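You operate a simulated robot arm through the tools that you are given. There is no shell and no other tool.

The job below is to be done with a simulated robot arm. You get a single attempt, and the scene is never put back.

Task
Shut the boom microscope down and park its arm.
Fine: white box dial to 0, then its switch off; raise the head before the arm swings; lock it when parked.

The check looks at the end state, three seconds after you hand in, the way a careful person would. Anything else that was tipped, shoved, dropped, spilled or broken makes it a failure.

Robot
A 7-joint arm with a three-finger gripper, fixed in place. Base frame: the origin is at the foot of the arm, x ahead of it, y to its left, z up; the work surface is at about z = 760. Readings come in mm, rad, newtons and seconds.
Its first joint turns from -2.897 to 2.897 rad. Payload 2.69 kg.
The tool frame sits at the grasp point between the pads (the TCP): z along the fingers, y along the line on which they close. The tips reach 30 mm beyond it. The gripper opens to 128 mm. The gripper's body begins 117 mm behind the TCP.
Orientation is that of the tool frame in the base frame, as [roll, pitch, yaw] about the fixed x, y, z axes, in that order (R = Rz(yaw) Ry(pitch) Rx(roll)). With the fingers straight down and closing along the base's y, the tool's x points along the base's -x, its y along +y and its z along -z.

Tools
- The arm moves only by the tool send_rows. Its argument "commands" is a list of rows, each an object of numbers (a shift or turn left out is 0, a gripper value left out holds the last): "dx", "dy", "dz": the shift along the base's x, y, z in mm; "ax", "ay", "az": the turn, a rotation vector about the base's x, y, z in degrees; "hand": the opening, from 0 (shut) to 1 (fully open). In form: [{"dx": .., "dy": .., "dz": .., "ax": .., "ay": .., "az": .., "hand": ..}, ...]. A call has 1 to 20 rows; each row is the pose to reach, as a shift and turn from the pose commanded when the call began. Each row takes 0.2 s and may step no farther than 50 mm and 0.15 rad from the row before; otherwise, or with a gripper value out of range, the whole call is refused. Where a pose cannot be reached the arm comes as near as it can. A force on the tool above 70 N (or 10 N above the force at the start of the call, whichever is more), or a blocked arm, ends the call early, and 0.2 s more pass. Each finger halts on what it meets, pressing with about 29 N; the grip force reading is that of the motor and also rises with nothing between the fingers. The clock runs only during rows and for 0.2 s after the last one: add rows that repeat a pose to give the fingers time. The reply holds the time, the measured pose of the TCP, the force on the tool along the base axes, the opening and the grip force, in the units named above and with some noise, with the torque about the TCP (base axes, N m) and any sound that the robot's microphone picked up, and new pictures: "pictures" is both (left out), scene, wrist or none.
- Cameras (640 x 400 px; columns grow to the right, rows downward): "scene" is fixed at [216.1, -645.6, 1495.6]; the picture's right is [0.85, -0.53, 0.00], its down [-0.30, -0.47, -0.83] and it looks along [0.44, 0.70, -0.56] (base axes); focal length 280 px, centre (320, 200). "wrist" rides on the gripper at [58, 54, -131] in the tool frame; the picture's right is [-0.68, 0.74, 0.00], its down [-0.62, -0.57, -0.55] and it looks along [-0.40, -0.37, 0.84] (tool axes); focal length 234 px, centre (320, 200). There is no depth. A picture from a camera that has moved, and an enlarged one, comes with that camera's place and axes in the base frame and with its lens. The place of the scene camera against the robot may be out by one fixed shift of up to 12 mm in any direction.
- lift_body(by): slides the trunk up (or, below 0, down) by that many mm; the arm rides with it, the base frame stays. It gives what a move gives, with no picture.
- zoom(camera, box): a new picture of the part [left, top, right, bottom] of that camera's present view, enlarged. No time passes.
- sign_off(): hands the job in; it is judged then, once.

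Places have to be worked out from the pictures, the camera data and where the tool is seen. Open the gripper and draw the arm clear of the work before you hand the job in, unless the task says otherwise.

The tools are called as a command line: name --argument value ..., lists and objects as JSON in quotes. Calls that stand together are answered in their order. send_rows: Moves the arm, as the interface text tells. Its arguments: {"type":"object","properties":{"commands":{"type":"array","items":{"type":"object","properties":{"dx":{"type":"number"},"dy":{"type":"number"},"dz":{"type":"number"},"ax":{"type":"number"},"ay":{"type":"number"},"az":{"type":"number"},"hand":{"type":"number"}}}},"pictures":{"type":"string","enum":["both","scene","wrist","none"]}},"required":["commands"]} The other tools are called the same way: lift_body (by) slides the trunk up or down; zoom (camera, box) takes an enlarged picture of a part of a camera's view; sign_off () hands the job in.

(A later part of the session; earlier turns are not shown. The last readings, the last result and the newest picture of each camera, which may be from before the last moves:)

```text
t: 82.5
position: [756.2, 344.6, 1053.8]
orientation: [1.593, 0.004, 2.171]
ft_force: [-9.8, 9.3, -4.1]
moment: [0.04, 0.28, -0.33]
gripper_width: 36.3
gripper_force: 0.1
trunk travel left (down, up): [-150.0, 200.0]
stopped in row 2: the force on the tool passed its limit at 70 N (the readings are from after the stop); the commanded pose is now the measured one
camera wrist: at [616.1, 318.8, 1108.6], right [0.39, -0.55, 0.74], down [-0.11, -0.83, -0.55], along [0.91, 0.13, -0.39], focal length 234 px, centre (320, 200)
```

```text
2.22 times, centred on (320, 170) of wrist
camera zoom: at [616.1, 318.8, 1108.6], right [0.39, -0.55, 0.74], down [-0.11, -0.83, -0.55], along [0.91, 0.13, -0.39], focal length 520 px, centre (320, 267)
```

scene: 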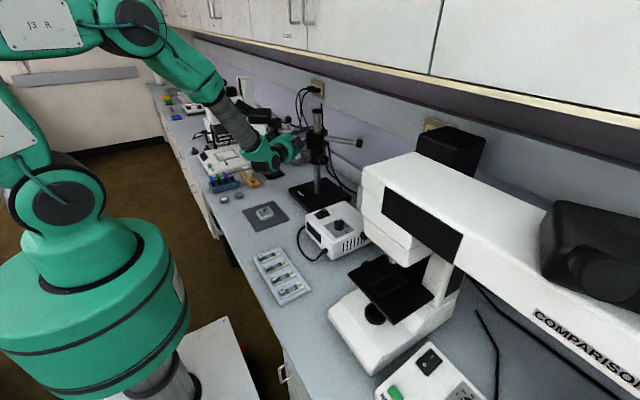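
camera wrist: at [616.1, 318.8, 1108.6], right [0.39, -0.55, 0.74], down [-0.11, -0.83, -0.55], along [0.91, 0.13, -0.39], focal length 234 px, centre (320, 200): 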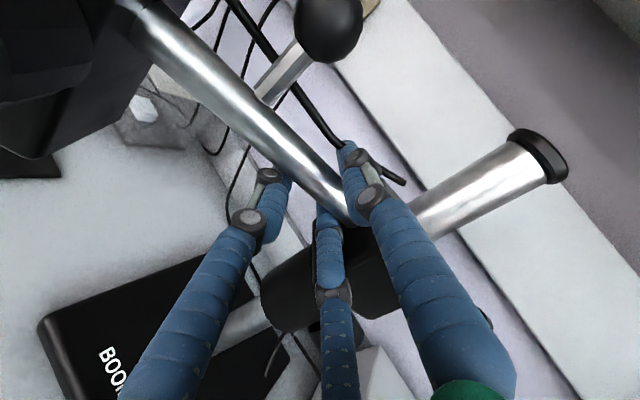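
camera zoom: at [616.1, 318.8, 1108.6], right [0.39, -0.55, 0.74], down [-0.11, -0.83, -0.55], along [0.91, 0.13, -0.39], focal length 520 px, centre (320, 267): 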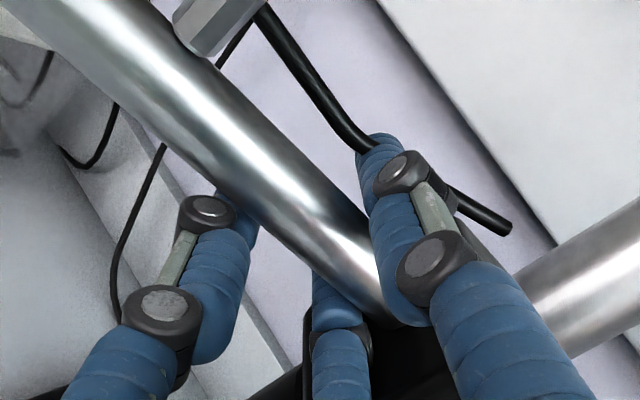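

The load is gone and the commanded pose has reset to here. I'll slide outward along the rod about 40 mm, still caged and turning slightly back into reach, so the prongs clear the block before opening.

send_rows --commands '[{"dx": -4, "dy": 6, "az": 1}, {"dx": -8, "dy": 12, "az": 2}, {"dx": -12, "dy": 18, "az": 4}, {"dx": -17, "dy": 25, "az": 5}, {"dx": -22, "dy": 33, "az": 6}, {"dx": -22, "dy": 33, "az": 6}]' --pictures "wrist"

zoom --camera "wrist" --box '[200, 80, 440, 260]'

```text
t: 84.0
position: [736.2, 377.0, 1055.1]
orientation: [1.592, 0.003, 2.274]
ft_force: [1.3, 0.1, -0.6]
moment: [0.0, 0.01, -0.01]
gripper_width: 43.5
gripper_force: 0.0
trunk travel left (down, up): [-150.0, 200.0]
camera wrist: at [599.7, 336.4, 1109.6], right [0.45, -0.51, 0.74], down [-0.03, -0.83, -0.55], along [0.89, 0.23, -0.39], focal length 234 px, centre (320, 200)
```

wrist: 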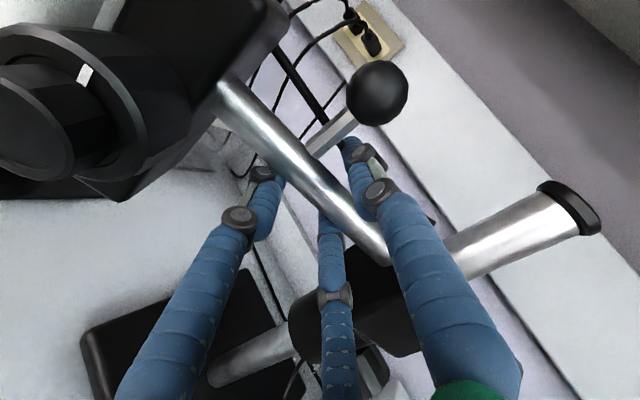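

```text
2.22 times, centred on (320, 170) of wrist
camera zoom: at [599.7, 336.4, 1109.6], right [0.45, -0.51, 0.74], down [-0.03, -0.83, -0.55], along [0.89, 0.23, -0.39], focal length 520 px, centre (320, 267)
```

zoom: 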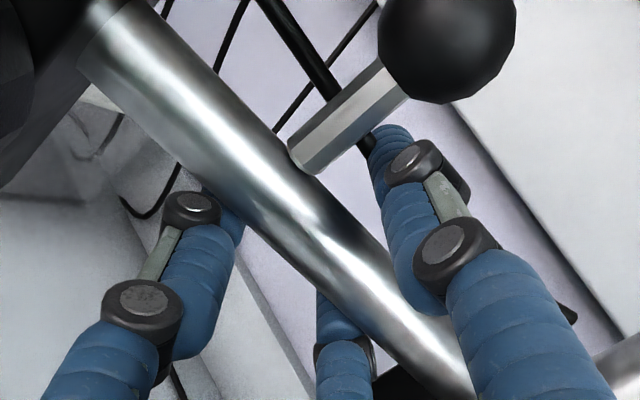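

The hand is free of load and clear of the block. I'll open, drop 5 mm and withdraw straight back along the tool axis.

send_rows --commands '[{"hand": 0.57}, {"hand": 0.57, "dz": -5}, {"dx": -15, "dy": -13, "dz": -5}, {"dx": -38, "dy": -32, "dz": -5}, {"dx": -68, "dy": -58, "dz": -5}, {"dx": -95, "dy": -80, "dz": 0}, {"dx": -95, "dy": -80, "dz": 0}]' --pictures "both"

zoom --camera "scene" --box '[210, 90, 370, 210]'

```text
t: 85.5
position: [637.9, 297.2, 1055.1]
orientation: [1.591, 0.001, 2.273]
ft_force: [0.0, 0.1, 1.1]
moment: [0.0, -0.02, 0.0]
gripper_width: 73.4
gripper_force: 0.0
trunk travel left (down, up): [-150.0, 200.0]
camera wrist: at [501.9, 257.2, 1109.5], right [0.45, -0.51, 0.74], down [-0.03, -0.83, -0.55], along [0.89, 0.23, -0.39], focal length 234 px, centre (320, 200)
```

scene: 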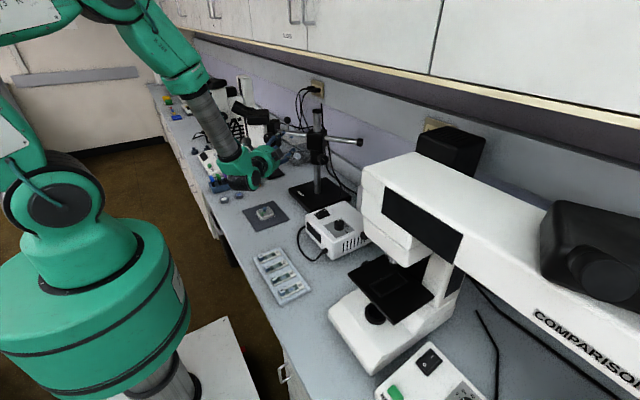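
wrist: 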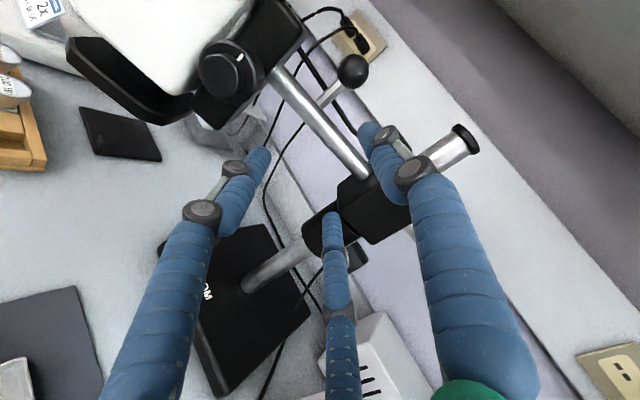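

```text
3.33 times, centred on (290, 150) of scene
camera zoom: at [216.1, -645.6, 1495.6], right [0.85, -0.53, 0.0], down [-0.3, -0.47, -0.83], along [0.44, 0.7, -0.56], focal length 933 px, centre (420, 367)
```

zoom: 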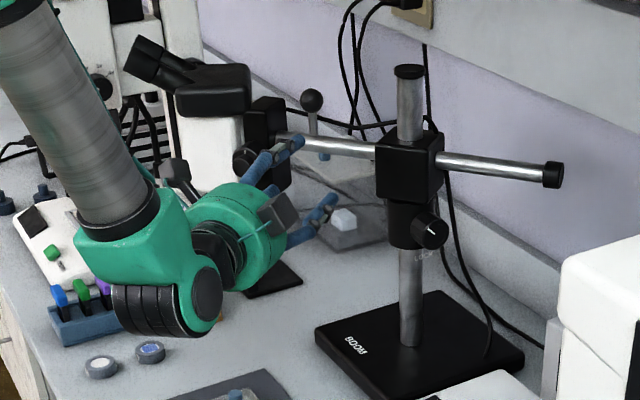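

The boom rests at about 52°, untouched. I'll finish the swing by pushing the rod with closed prongs at a steady 45° heading, which stays within reach; first close the hand and move up just short of the rod at a radius of about 110 mm.

send_rows --commands '[{"hand": 0.0, "az": 2}, {"dx": 15, "dy": 17, "az": 4.4}, {"dx": 33, "dy": 37, "az": 4.4}, {"dx": 47, "dy": 52, "az": 4.4}, {"dx": 54, "dy": 60, "az": 4.4}, {"dx": 54, "dy": 60, "az": 4.4}]' --pictures "both"

zoom --camera "wrist" --box '[200, 60, 440, 240]'

zoom --camera "scene" --box '[210, 90, 370, 210]'

```text
t: 87.0
position: [694.4, 354.8, 1052.3]
orientation: [1.59, 0.001, 2.35]
ft_force: [-1.1, -0.5, -0.8]
moment: [0.01, 0.02, 0.01]
gripper_width: 2.3
gripper_force: 29.0
trunk travel left (down, up): [-150.0, 200.0]
camera wrist: at [561.4, 305.1, 1107.7], right [0.49, -0.47, 0.74], down [0.04, -0.83, -0.55], along [0.87, 0.29, -0.39], focal length 234 px, centre (320, 200)
```

scene: 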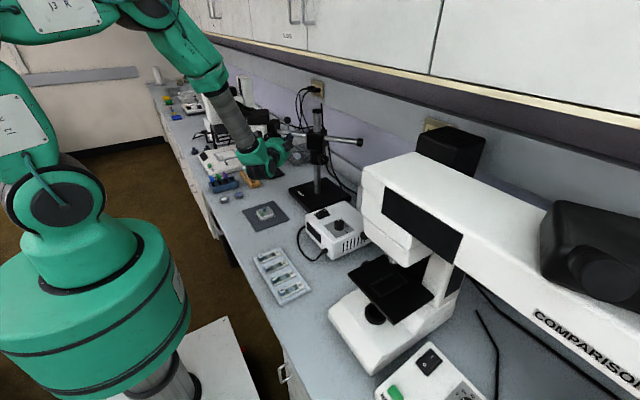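
wrist: 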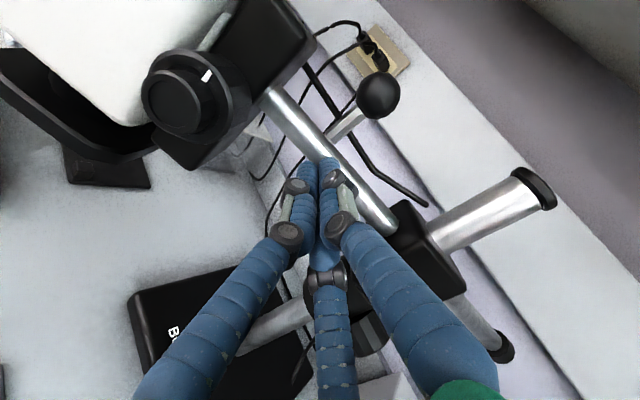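

```text
2.22 times, centred on (320, 150) of wrist
camera zoom: at [561.4, 305.1, 1107.7], right [0.49, -0.47, 0.74], down [0.04, -0.83, -0.55], along [0.87, 0.29, -0.39], focal length 520 px, centre (320, 311)
```

zoom: 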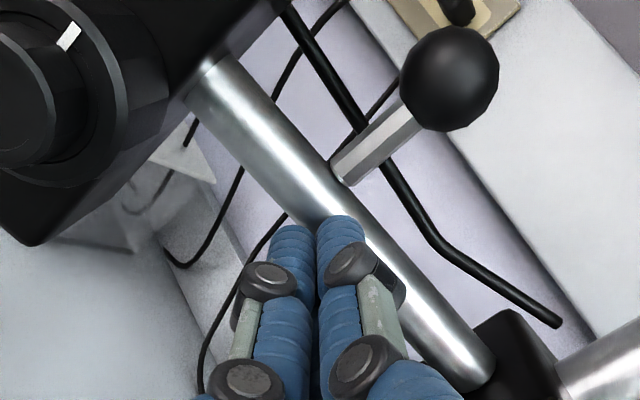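

```text
3.33 times, centred on (290, 150) of scene
camera zoom: at [216.1, -645.6, 1495.6], right [0.85, -0.53, 0.0], down [-0.3, -0.47, -0.83], along [0.44, 0.7, -0.56], focal length 933 px, centre (420, 367)
```

zoom: 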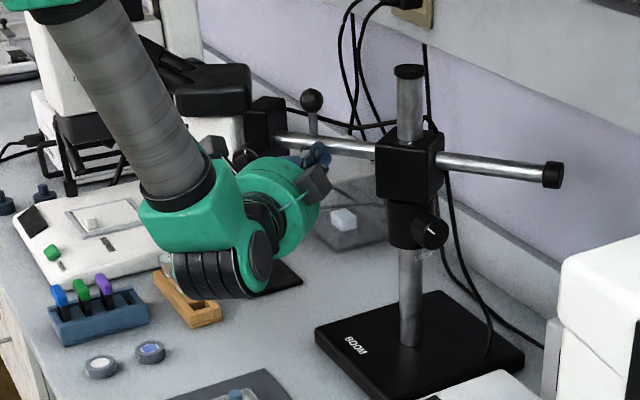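

The closed tips are just short of the rod. I'll raise 3 mm to its centre line and push along the arc to about 72° in small steps.

send_rows --commands '[{"dz": 3}, {"dx": 3.8, "dy": 9.4, "dz": 3}, {"dx": 6.5, "dy": 12.3, "dz": 3}, {"dx": 9.1, "dy": 15.1, "dz": 3}, {"dx": 12, "dy": 17.8, "dz": 3}, {"dx": 14.8, "dy": 20.4, "dz": 3}, {"dx": 17.9, "dy": 22.9, "dz": 3}, {"dx": 20.9, "dy": 25.3, "dz": 3}, {"dx": 24.1, "dy": 27.5, "dz": 3}, {"dx": 27.3, "dy": 29.7, "dz": 3}, {"dx": 30.7, "dy": 31.7, "dz": 3}, {"dx": 34, "dy": 33.7, "dz": 3}, {"dx": 34, "dy": 33.7, "dz": 3}]' --pictures "both"

zoom --camera "scene" --box '[210, 90, 370, 210]'

zoom --camera "wrist" --box '[200, 60, 440, 240]'

```text
t: 89.8
position: [728.8, 390.9, 1058.4]
orientation: [1.592, 0.001, 2.352]
ft_force: [-1.3, -0.6, 0.6]
moment: [-0.01, -0.02, -0.02]
gripper_width: 2.1
gripper_force: 29.0
trunk travel left (down, up): [-150.0, 200.0]
camera wrist: at [595.5, 339.6, 1113.0], right [0.48, -0.47, 0.74], down [0.04, -0.83, -0.55], along [0.87, 0.29, -0.39], focal length 234 px, centre (320, 200)
```

scene: 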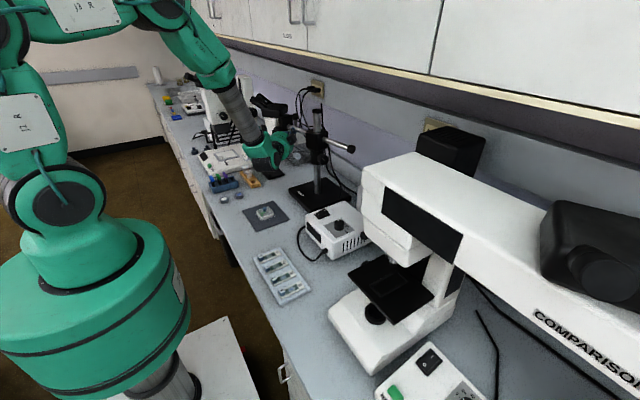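
wrist: 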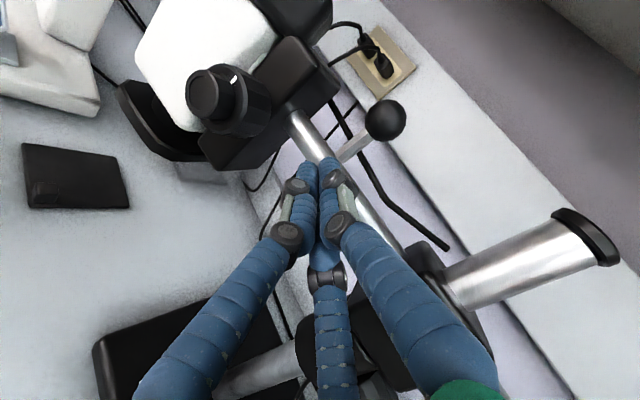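

```text
3.33 times, centred on (290, 150) of scene
camera zoom: at [216.1, -645.6, 1495.6], right [0.85, -0.53, 0.0], down [-0.3, -0.47, -0.83], along [0.44, 0.7, -0.56], focal length 933 px, centre (420, 367)
```

zoom: 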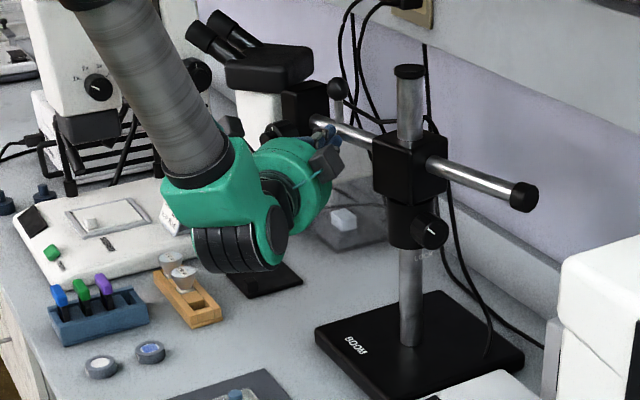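

```text
2.22 times, centred on (320, 150) of wrist
camera zoom: at [595.5, 339.6, 1113.0], right [0.48, -0.47, 0.74], down [0.04, -0.83, -0.55], along [0.87, 0.29, -0.39], focal length 520 px, centre (320, 311)
```

zoom: 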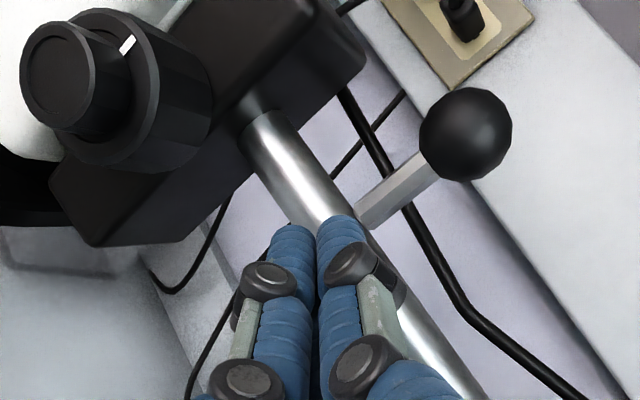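

The boom is at about 75° and follows the push with almost no force. I'll continue gently to about 88°, watching for a stop or any sound.

send_rows --commands '[{"dx": 6.6, "dy": 1.1, "dz": -2}, {"dx": 10.2, "dy": 2.7, "dz": -2}, {"dx": 13.8, "dy": 4.2, "dz": -2}, {"dx": 17.5, "dy": 5.5, "dz": -2}, {"dx": 21.2, "dy": 6.7, "dz": -2}, {"dx": 25, "dy": 7.7, "dz": -2}, {"dx": 28.8, "dy": 8.7, "dz": -2}, {"dx": 28.8, "dy": 8.7, "dz": -2}]' --pictures "both"

zoom --camera "scene" --box '[210, 90, 370, 210]'

zoom --camera "wrist" --box '[200, 60, 440, 240]'

```text
t: 91.5
position: [756.8, 399.3, 1055.2]
orientation: [1.59, 0.001, 2.352]
ft_force: [-7.5, -1.4, -1.3]
moment: [0.0, 0.03, 0.06]
gripper_width: 2.2
gripper_force: 28.9
trunk travel left (down, up): [-150.0, 200.0]
camera wrist: at [623.6, 348.3, 1110.3], right [0.49, -0.47, 0.74], down [0.04, -0.83, -0.55], along [0.87, 0.29, -0.39], focal length 234 px, centre (320, 200)
```

scene: 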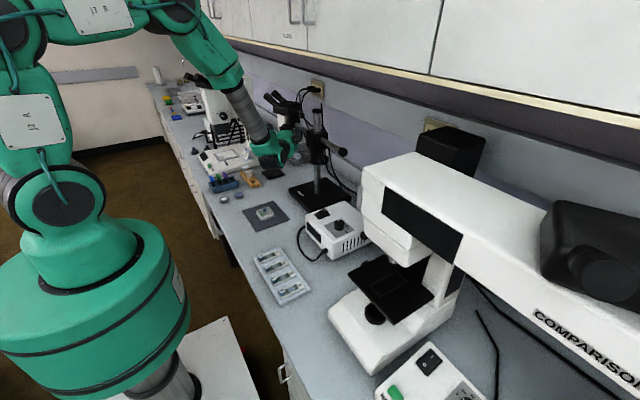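
wrist: 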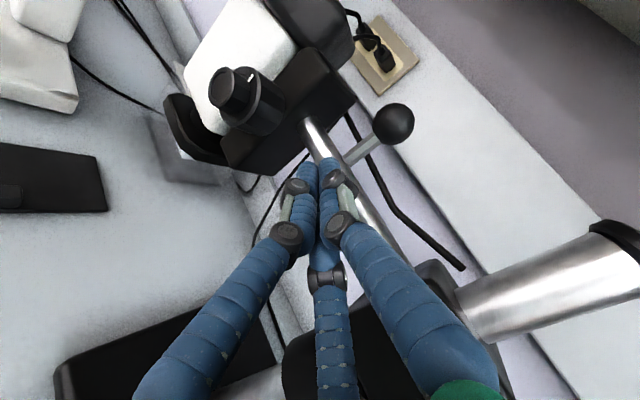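

```text
3.33 times, centred on (290, 150) of scene
camera zoom: at [216.1, -645.6, 1495.6], right [0.85, -0.53, 0.0], down [-0.3, -0.47, -0.83], along [0.44, 0.7, -0.56], focal length 933 px, centre (420, 367)
```

zoom: 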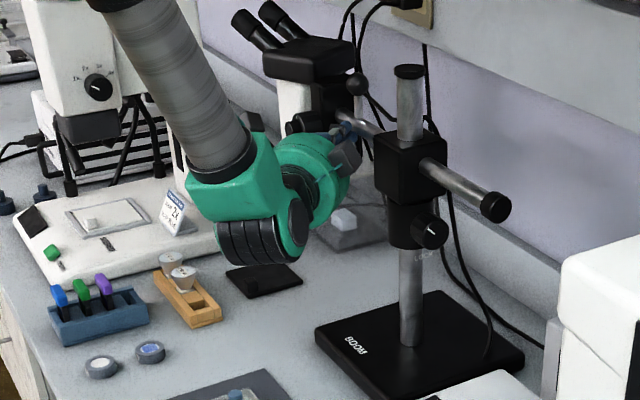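

```text
2.22 times, centred on (320, 150) of wrist
camera zoom: at [623.6, 348.3, 1110.3], right [0.49, -0.47, 0.74], down [0.04, -0.83, -0.55], along [0.87, 0.29, -0.39], focal length 520 px, centre (320, 311)
```

zoom: 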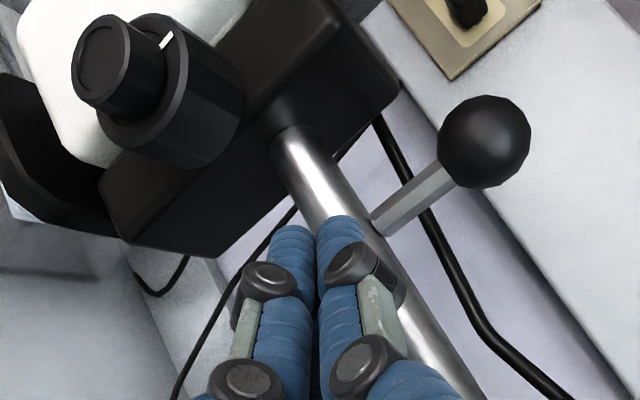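

The boom is at about 88.5°, parallel to the wall, still with only 7 N. I'll push on in small steps to see if there's a park stop just past here.

send_rows --commands '[{"dx": 2, "dy": 0.4}, {"dx": 4, "dy": 0.8}, {"dx": 6, "dy": 1}, {"dx": 8, "dy": 1.2}, {"dx": 8, "dy": 1.2}]' --pictures "wrist"

zoom --camera "scene" --box '[210, 90, 370, 210]'

```text
t: 92.8
position: [759.4, 399.3, 1052.0]
orientation: [1.596, 0.002, 2.353]
ft_force: [-64.1, -3.4, -23.5]
moment: [-0.01, 0.39, 0.84]
gripper_width: 6.2
gripper_force: 31.5
trunk travel left (down, up): [-150.0, 200.0]
camera wrist: at [627.3, 349.1, 1107.8], right [0.49, -0.47, 0.74], down [0.04, -0.83, -0.55], along [0.87, 0.3, -0.39], focal length 234 px, centre (320, 200)
```

wrist: 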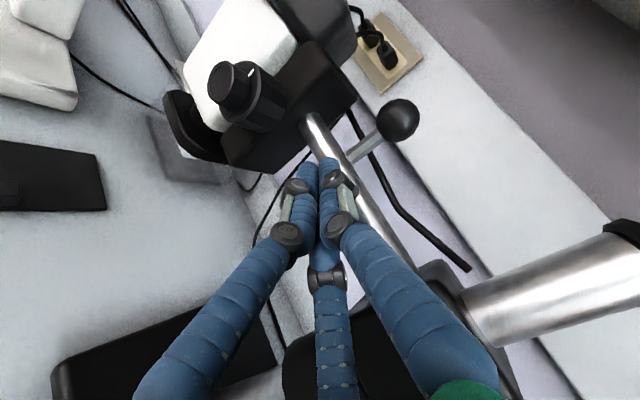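

```text
3.33 times, centred on (290, 150) of scene
camera zoom: at [216.1, -645.6, 1495.6], right [0.85, -0.53, 0.0], down [-0.3, -0.47, -0.83], along [0.44, 0.7, -0.56], focal length 933 px, centre (420, 367)
```

zoom: 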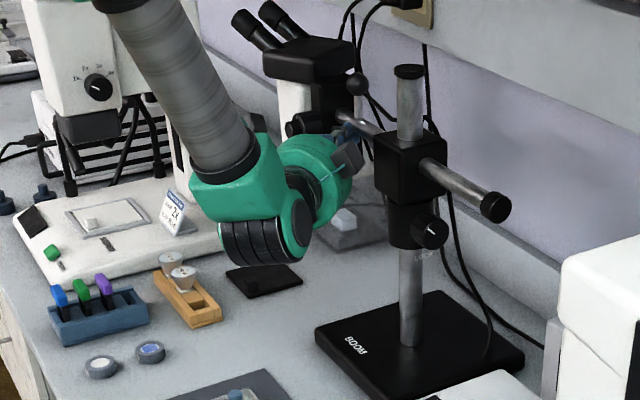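

The push met firm resistance at about 90° (64 N, with the boom no longer moving), so that's the park stop, with the boom parallel to the wall. I'll ease off, back away, and check it stays put and that nothing else is touched.

send_rows --commands '[{"dx": -6, "dy": -1}, {"dx": -12, "dy": -6}, {"dx": -35, "dy": -25}, {"dx": -65, "dy": -55}, {"dx": -95, "dy": -85}, {"dx": -120, "dy": -110, "hand": 0.5}, {"dx": -120, "dy": -110}]' --pictures "both"

zoom --camera "scene" --box '[210, 80, 370, 200]'

zoom --camera "wrist" --box '[80, 0, 480, 250]'

```text
t: 94.3
position: [644.9, 290.1, 1057.8]
orientation: [1.59, 0.002, 2.35]
ft_force: [-0.7, -0.2, -0.4]
moment: [0.0, -0.02, 0.0]
gripper_width: 63.9
gripper_force: 0.1
trunk travel left (down, up): [-150.0, 200.0]
camera wrist: at [512.2, 238.7, 1112.7], right [0.48, -0.47, 0.74], down [0.04, -0.83, -0.55], along [0.87, 0.29, -0.39], focal length 234 px, centre (320, 200)
```

scene: 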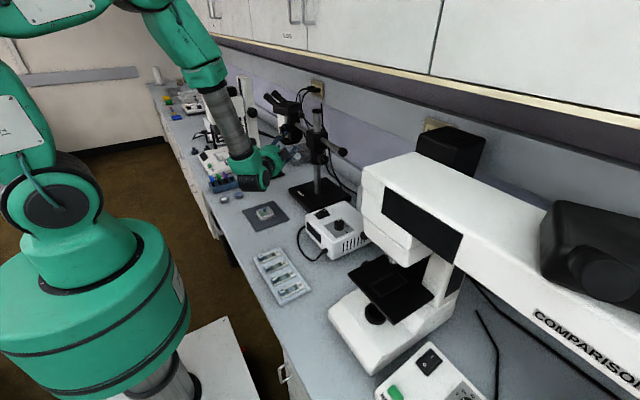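
wrist: 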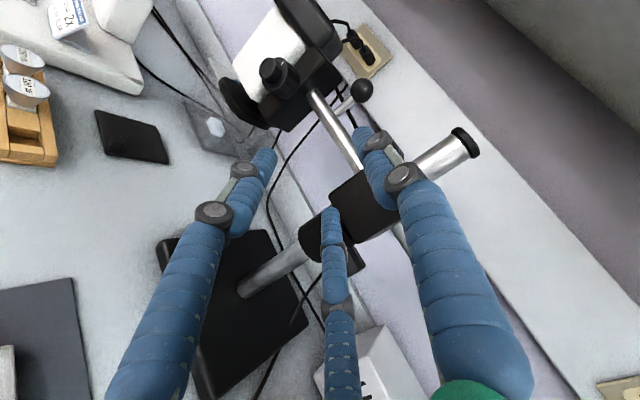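

```text
3.33 times, centred on (290, 140) of scene
camera zoom: at [216.1, -645.6, 1495.6], right [0.85, -0.53, 0.0], down [-0.3, -0.47, -0.83], along [0.44, 0.7, -0.56], focal length 933 px, centre (420, 400)
```

zoom: 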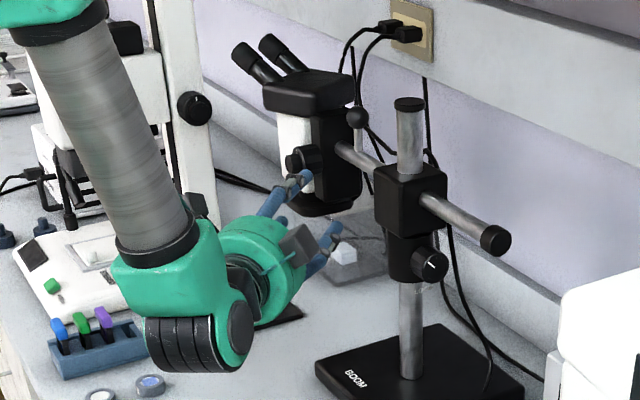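

```text
1.60 times, centred on (280, 125) of wrist
camera zoom: at [512.2, 238.7, 1112.7], right [0.48, -0.47, 0.74], down [0.04, -0.83, -0.55], along [0.87, 0.29, -0.39], focal length 375 px, centre (384, 320)
```

zoom: 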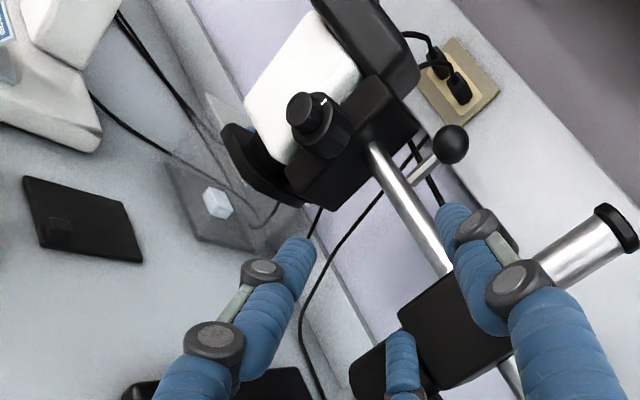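

The boom rests at the stop, parallel to the wall, the head sits well above the glass box, and nothing else has moved. Now I'll bring the tool back to pointing +y, clear of everything, to re-lock the collar.

send_rows --commands '[{"dy": -25, "az": 7}, {"dy": -50, "az": 14}, {"dy": -75, "az": 21}, {"dy": -100, "az": 28}, {"dx": 5, "dy": -125, "az": 35}, {"dx": 10, "dy": -150, "az": 42}, {"dx": 15, "dy": -165, "az": 45.2}, {"dx": 20, "dy": -165, "az": 45.2}, {"dx": 20, "dy": -165, "az": 45.2}]' --pictures "both"

zoom --camera "wrist" --box '[260, 40, 560, 260]'

```text
t: 96.3
position: [664.8, 125.1, 1056.3]
orientation: [1.59, 0.001, 3.14]
ft_force: [0.3, 0.8, 0.1]
moment: [0.01, -0.01, -0.01]
gripper_width: 63.8
gripper_force: 0.0
trunk travel left (down, up): [-150.0, 200.0]
camera wrist: at [606.7, -5.5, 1111.3], right [0.68, 0.01, 0.74], down [0.62, -0.56, -0.55], along [0.41, 0.83, -0.39], focal length 234 px, centre (320, 200)
```

scene: 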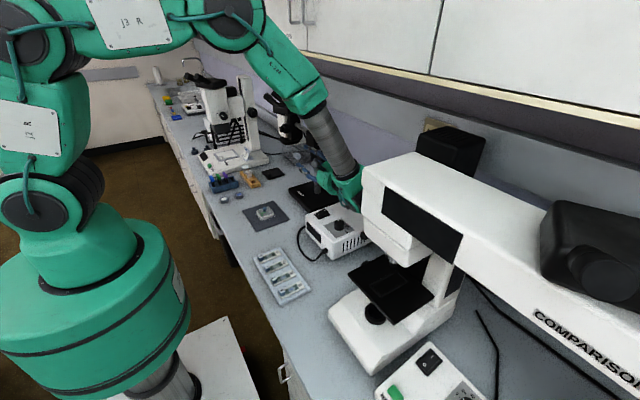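
wrist: 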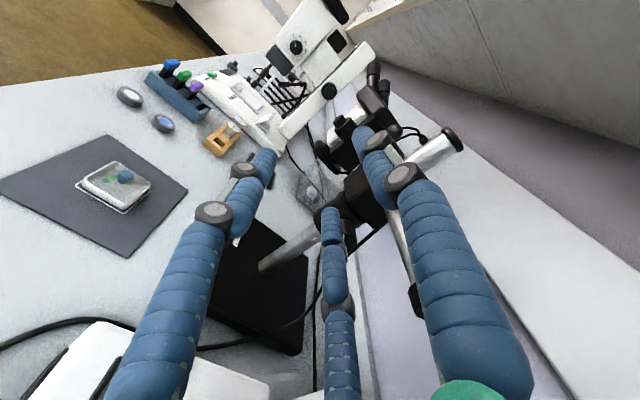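

```text
1.82 times, centred on (410, 150) of wrist
camera zoom: at [606.7, -5.5, 1111.3], right [0.68, 0.01, 0.74], down [0.62, -0.56, -0.55], along [0.41, 0.83, -0.39], focal length 426 px, centre (156, 291)
```

zoom: 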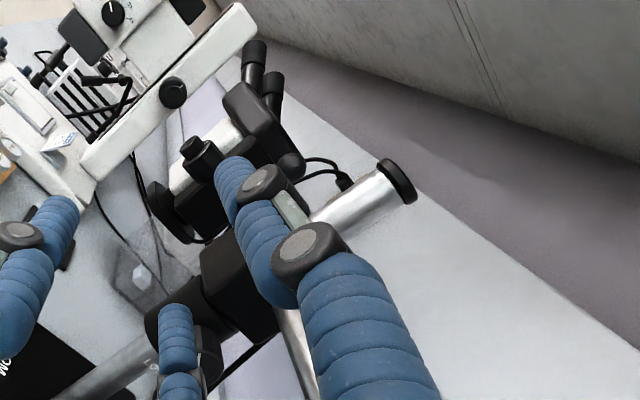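

The tool points along +y again. I'll roll it to the start angle for a clockwise turn (camera to the side, away from the boom's rear rod) and drop to the knob height at x of about 700.

send_rows --commands '[{"dz": -10, "ay": -8}, {"dx": 5, "dz": -20, "ay": -16}, {"dx": 10, "dz": -32, "ay": -24}, {"dx": 20, "dz": -45, "ay": -32}, {"dx": 30, "dz": -58, "ay": -40}, {"dx": 35, "dz": -70, "ay": -48}, {"dx": 35, "dy": -5, "dz": -78, "ay": -54}, {"dx": 35, "dy": -5, "dz": -78, "ay": -54}]' --pictures "both"

zoom --camera "scene" --box '[270, 90, 410, 250]'

```text
t: 98.2
position: [699.5, 120.5, 976.8]
orientation: [1.586, 0.947, 3.138]
ft_force: [-0.7, 0.5, 0.0]
moment: [0.05, 0.02, 0.04]
gripper_width: 64.2
gripper_force: 0.0
trunk travel left (down, up): [-150.0, 200.0]
camera wrist: at [620.9, -10.7, 961.4], right [-0.2, 0.01, 0.98], down [0.81, -0.56, 0.17], along [0.55, 0.83, 0.1], focal length 234 px, centre (320, 200)
```

scene: 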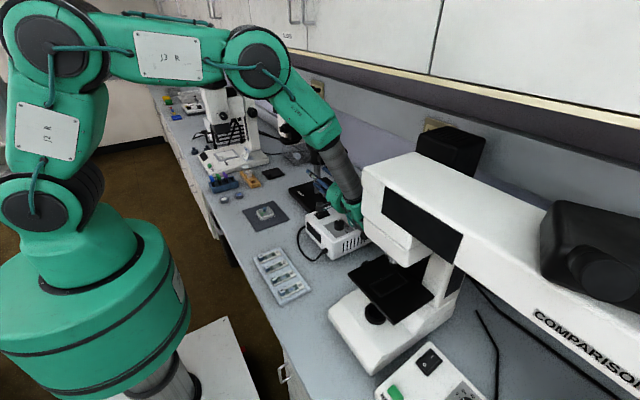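
wrist: 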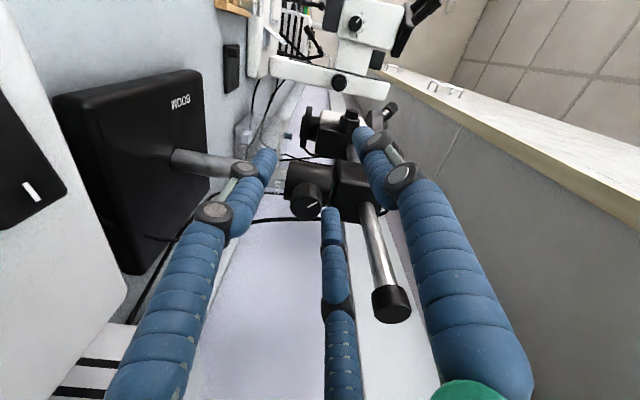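

```text
2.50 times, centred on (340, 170) of scene
camera zoom: at [216.1, -645.6, 1495.6], right [0.85, -0.53, 0.0], down [-0.3, -0.47, -0.83], along [0.44, 0.7, -0.56], focal length 700 px, centre (270, 275)
```

zoom: 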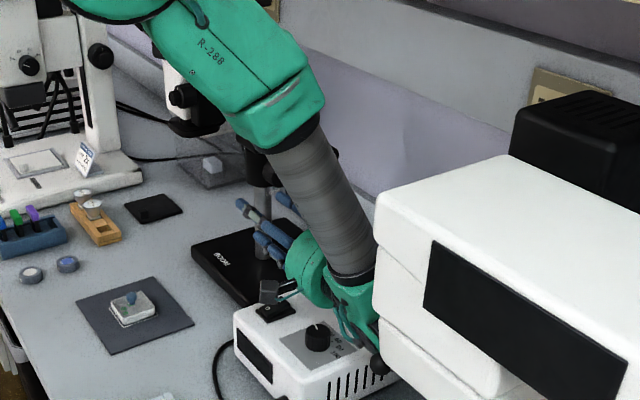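

The hand and wrist are clear of the box. I'll move across in +x, below the boom's rear rod, to line up with the lock knob and take a look.

send_rows --commands '[{"dx": 35, "dz": 1}, {"dx": 65, "dz": 1}, {"dx": 90, "dz": 1.5}, {"dx": 96, "dz": 1.5}, {"dx": 96, "dz": 1.5}]' --pictures "both"

zoom --camera "wrist" --box '[230, 80, 410, 220]'

zoom --camera "scene" --box '[270, 90, 410, 250]'

```text
t: 99.3
position: [795.3, 122.1, 978.6]
orientation: [1.587, 0.943, 3.139]
ft_force: [0.1, 0.6, 1.1]
moment: [-0.01, -0.01, 0.0]
gripper_width: 63.9
gripper_force: 0.1
trunk travel left (down, up): [-150.0, 200.0]
camera wrist: at [715.8, -10.0, 963.4], right [-0.2, 0.01, 0.98], down [0.81, -0.56, 0.17], along [0.55, 0.83, 0.1], focal length 234 px, centre (320, 200)
```

scene: 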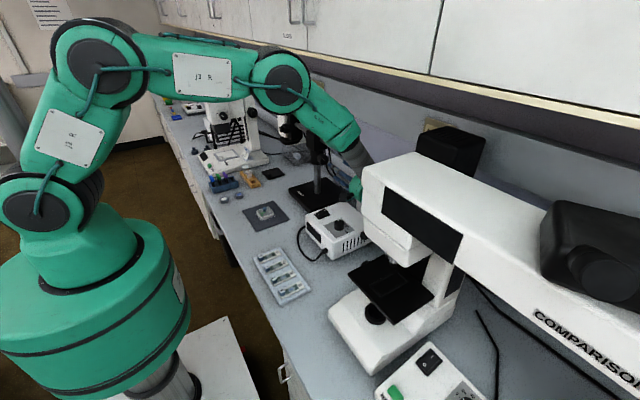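
wrist: 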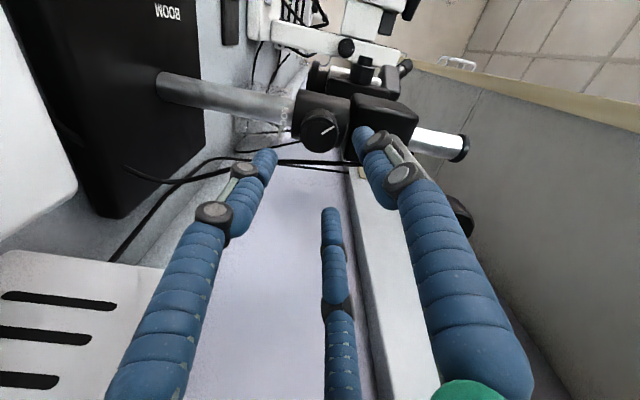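

```text
2.86 times, centred on (320, 150) of wrist
camera zoom: at [715.8, -10.0, 963.4], right [-0.2, 0.01, 0.98], down [0.81, -0.56, 0.17], along [0.55, 0.83, 0.1], focal length 669 px, centre (320, 343)
```

zoom: 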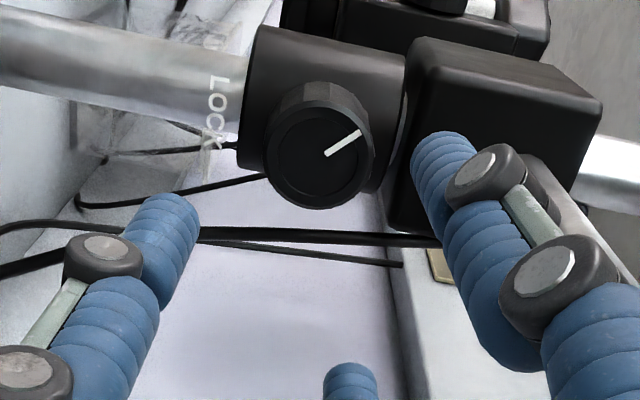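

```text
2.50 times, centred on (340, 170) of scene
camera zoom: at [216.1, -645.6, 1495.6], right [0.85, -0.53, 0.0], down [-0.3, -0.47, -0.83], along [0.44, 0.7, -0.56], focal length 700 px, centre (270, 275)
```

zoom: 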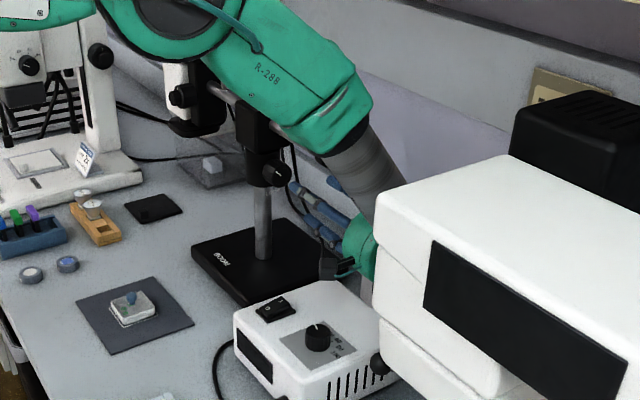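

The knob still points at about 135° (unlocked) and the boom's rear rod runs above the prongs. I'll correct a small tilt and advance to y of about 197, then check clearances before gripping.

send_rows --commands '[{"dy": 20, "dz": -0.5, "ax": 0.5, "az": 0.7}, {"dy": 45, "dz": -1, "ax": 0.5, "az": 0.7}, {"dy": 65, "dz": -1, "ax": 0.5, "az": 0.7}, {"dy": 75, "dz": -1, "ax": 0.5, "az": 0.7}, {"dy": 75, "dz": -1, "ax": 0.5, "az": 0.7}]' --pictures "both"

zoom --camera "wrist" --box '[230, 80, 410, 220]'

zoom --camera "scene" --box '[270, 90, 410, 250]'

```text
t: 100.5
position: [796.0, 196.1, 977.7]
orientation: [1.571, 0.945, 3.137]
ft_force: [-0.1, 0.1, 0.7]
moment: [-0.01, 0.01, 0.0]
gripper_width: 64.4
gripper_force: 0.0
trunk travel left (down, up): [-150.0, 200.0]
camera wrist: at [719.1, 63.9, 960.6], right [-0.2, 0.0, 0.98], down [0.82, -0.55, 0.17], along [0.54, 0.83, 0.11], focal length 234 px, centre (320, 200)
```

scene: 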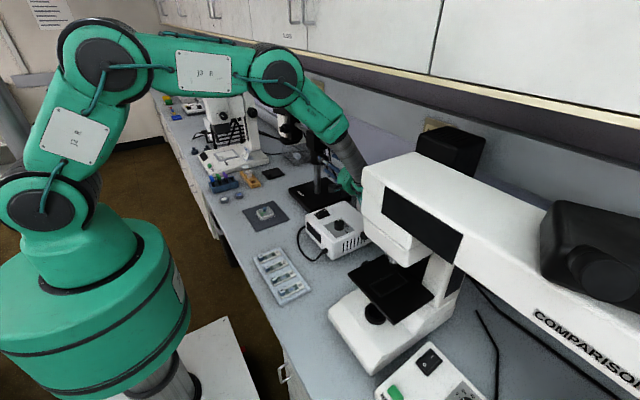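
wrist: 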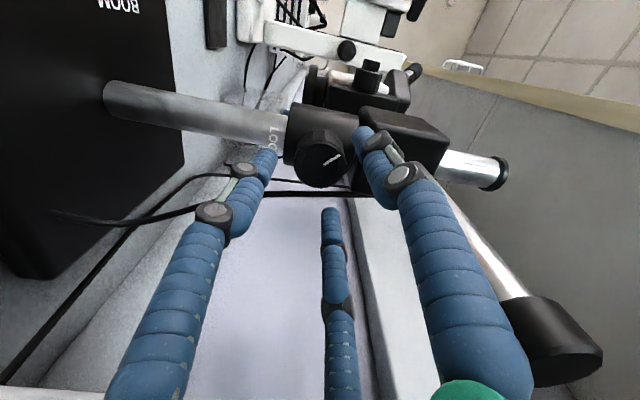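

```text
2.86 times, centred on (320, 150) of wrist
camera zoom: at [719.1, 63.9, 960.6], right [-0.2, 0.0, 0.98], down [0.82, -0.55, 0.17], along [0.54, 0.83, 0.11], focal length 669 px, centre (320, 343)
```

zoom: 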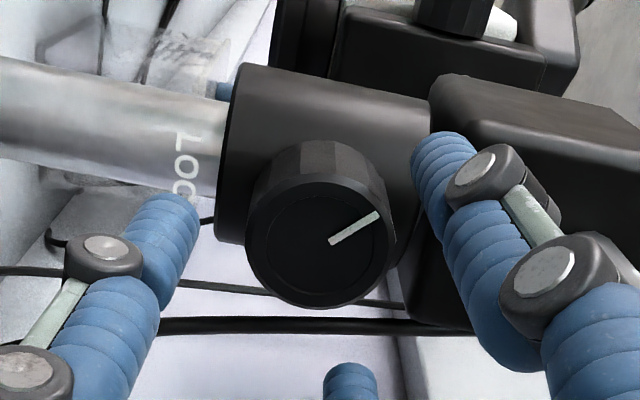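

```text
2.50 times, centred on (340, 170) of scene
camera zoom: at [216.1, -645.6, 1495.6], right [0.85, -0.53, 0.0], down [-0.3, -0.47, -0.83], along [0.44, 0.7, -0.56], focal length 700 px, centre (270, 275)
```

zoom: 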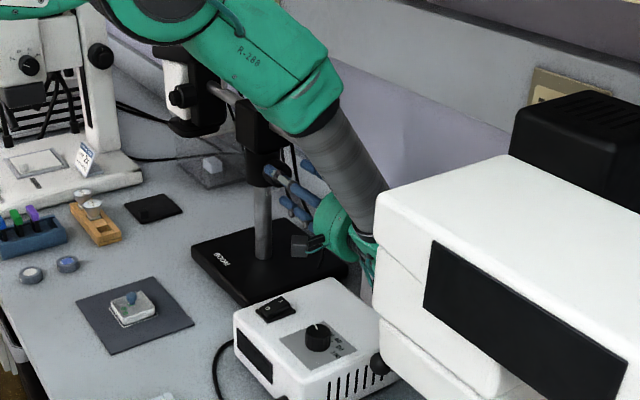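

The clearance between the palm and the end cap of the boom's rear rod is only about 1 cm, so I'll grip shallower (tips to y of about 243) and use short strokes of about 32° that keep the hand's long side away from the rod. First stroke now: grip and turn clockwise 32°.

send_rows --commands '[{"dy": 8}, {"dy": 17}, {"dy": 17, "hand": 0.1}, {"dy": 17}, {"dy": 17}, {"dy": 17, "ay": 6}, {"dy": 17, "ay": 12}, {"dy": 17, "ay": 18}, {"dy": 17, "ay": 24}, {"dy": 17, "ay": 30}, {"dy": 17, "ay": 32}, {"dy": 17, "ay": 32}]' --pictures "both"

zoom --camera "wrist" --box '[230, 80, 410, 220]'

zoom --camera "scene" --box '[270, 90, 410, 250]'

```text
t: 103.2
position: [794.9, 211.8, 976.5]
orientation: [1.577, 0.385, 3.139]
ft_force: [-18.1, 3.5, -13.7]
moment: [-0.49, 0.05, 0.36]
gripper_width: 41.0
gripper_force: 44.9
trunk travel left (down, up): [-150.0, 200.0]
camera wrist: at [721.0, 80.8, 1004.5], right [0.35, 0.0, 0.94], down [0.78, -0.55, -0.29], along [0.52, 0.83, -0.2], focal length 234 px, centre (320, 200)
```

scene: 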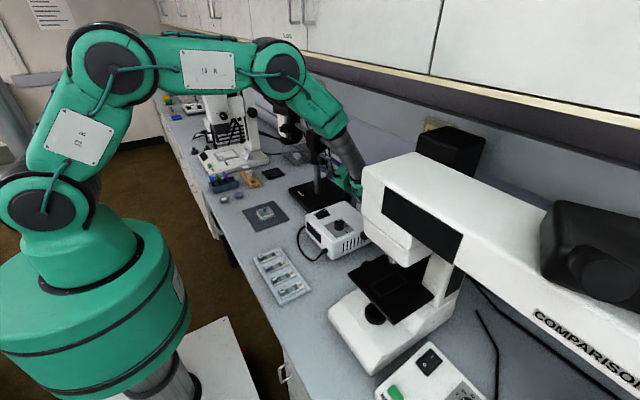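
wrist: 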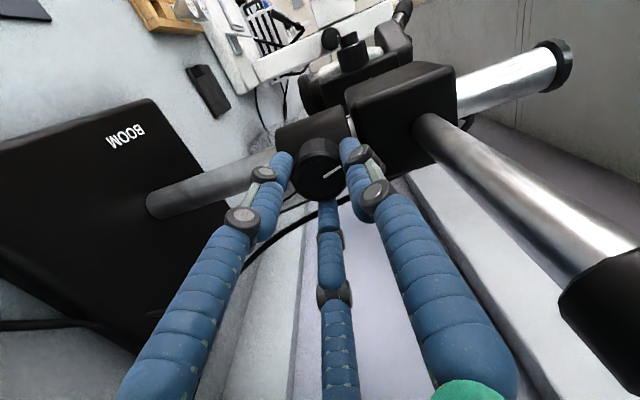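

```text
2.86 times, centred on (320, 150) of wrist
camera zoom: at [721.0, 80.8, 1004.5], right [0.35, 0.0, 0.94], down [0.78, -0.55, -0.29], along [0.52, 0.83, -0.2], focal length 669 px, centre (320, 343)
```

zoom: 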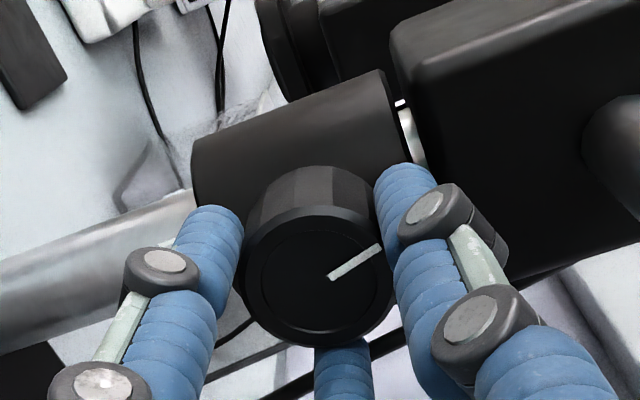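

```text
2.50 times, centred on (340, 170) of scene
camera zoom: at [216.1, -645.6, 1495.6], right [0.85, -0.53, 0.0], down [-0.3, -0.47, -0.83], along [0.44, 0.7, -0.56], focal length 700 px, centre (270, 275)
```

zoom: 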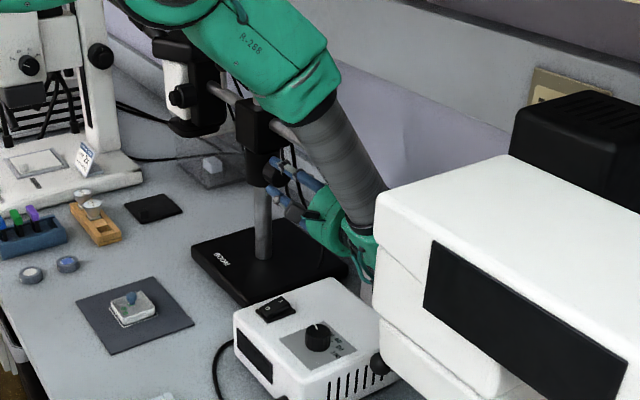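

The knob turned freely with the hand (now at about 103°). Next stroke: open, turn back 32°, re-grip and turn clockwise another 32°.

send_rows --commands '[{"hand": 0.45}, {"hand": 0.45}, {"ay": -7}, {"ay": -14}, {"ay": -21}, {"ay": -28}, {"ay": -32}, {"ay": -32, "hand": 0.1}, {"ay": -32}, {"ay": -32}, {"ay": -26}, {"ay": -20}, {"ay": -14}, {"ay": -8}, {"ay": -2}, {"ay": 0}, {"ay": 0}]' --pictures "both"

zoom --camera "wrist" --box '[230, 80, 410, 220]'

```text
t: 106.8
position: [795.3, 212.1, 977.4]
orientation: [1.574, 0.384, 3.14]
ft_force: [-19.8, -4.1, -23.1]
moment: [-0.66, -0.04, 0.71]
gripper_width: 41.0
gripper_force: 45.1
trunk travel left (down, up): [-150.0, 200.0]
camera wrist: at [721.2, 80.6, 1004.4], right [0.35, 0.0, 0.94], down [0.78, -0.55, -0.29], along [0.52, 0.83, -0.2], focal length 234 px, centre (320, 200)
```

scene: 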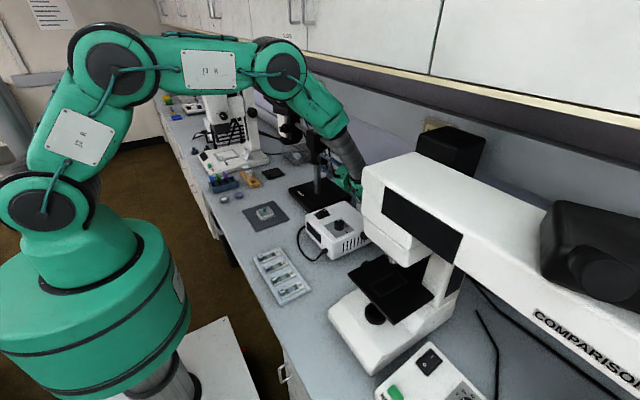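
wrist: 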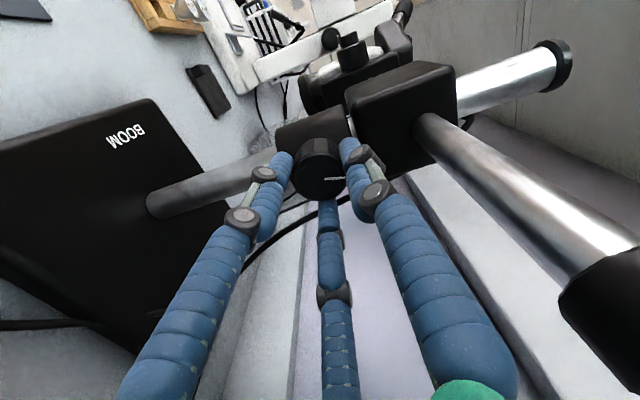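

```text
2.86 times, centred on (320, 150) of wrist
camera zoom: at [721.2, 80.6, 1004.4], right [0.35, 0.0, 0.94], down [0.78, -0.55, -0.29], along [0.52, 0.83, -0.2], focal length 669 px, centre (320, 343)
```

zoom: 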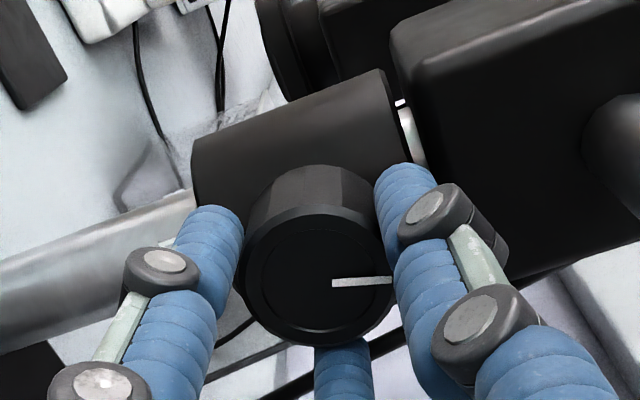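

The pointer is now at about 72°. One more stroke should bring it back to its original locked position near 45°.

send_rows --commands '[{"hand": 0.45}, {"hand": 0.45}, {"ay": -7}, {"ay": -14}, {"ay": -21}, {"ay": -28}, {"ay": -34}, {"ay": -34, "hand": 0.1}, {"ay": -34}, {"ay": -34}, {"ay": -28}, {"ay": -22}, {"ay": -16}, {"ay": -10}, {"ay": -4}, {"ay": 1}, {"ay": 1}]' --pictures "wrist"

zoom --camera "wrist" --box '[230, 80, 410, 220]'

zoom --camera "scene" --box '[270, 90, 410, 250]'

```text
t: 110.3
position: [796.2, 211.4, 977.6]
orientation: [1.574, 0.365, 3.141]
ft_force: [-25.3, 0.6, -17.3]
moment: [-0.35, -0.83, 0.8]
gripper_width: 40.8
gripper_force: 44.8
trunk travel left (down, up): [-150.0, 200.0]
camera wrist: at [721.5, 80.4, 1005.7], right [0.37, 0.0, 0.93], down [0.78, -0.55, -0.31], along [0.51, 0.83, -0.21], focal length 234 px, centre (320, 200)
```

wrist: 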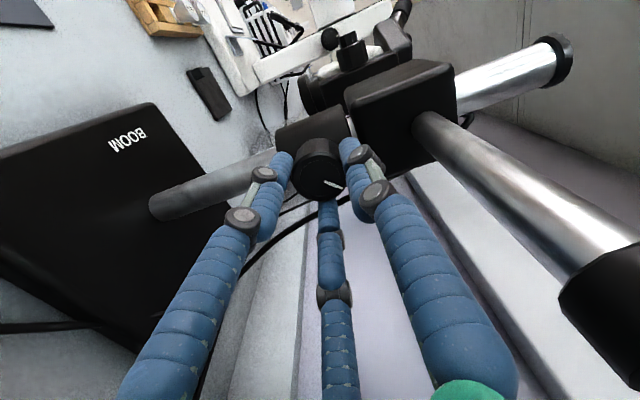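

```text
2.86 times, centred on (320, 150) of wrist
camera zoom: at [721.5, 80.4, 1005.7], right [0.37, 0.0, 0.93], down [0.78, -0.55, -0.31], along [0.51, 0.83, -0.21], focal length 669 px, centre (320, 343)
```

zoom: 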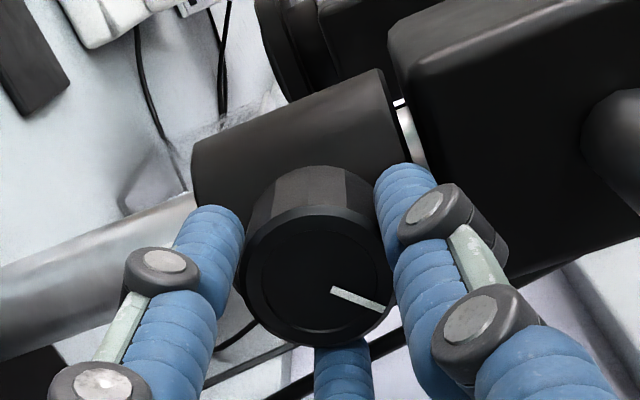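

```text
2.50 times, centred on (340, 170) of scene
camera zoom: at [216.1, -645.6, 1495.6], right [0.85, -0.53, 0.0], down [-0.3, -0.47, -0.83], along [0.44, 0.7, -0.56], focal length 700 px, centre (270, 275)
```

zoom: 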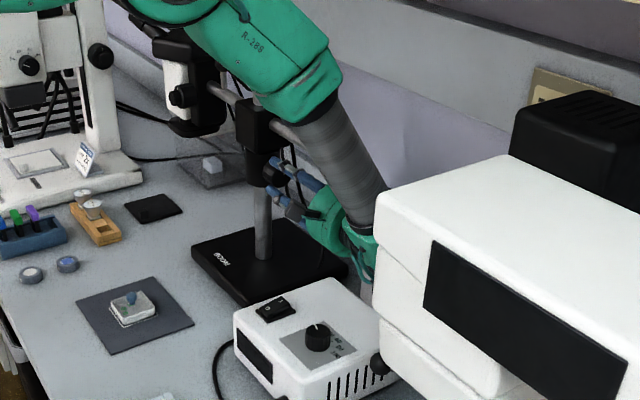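

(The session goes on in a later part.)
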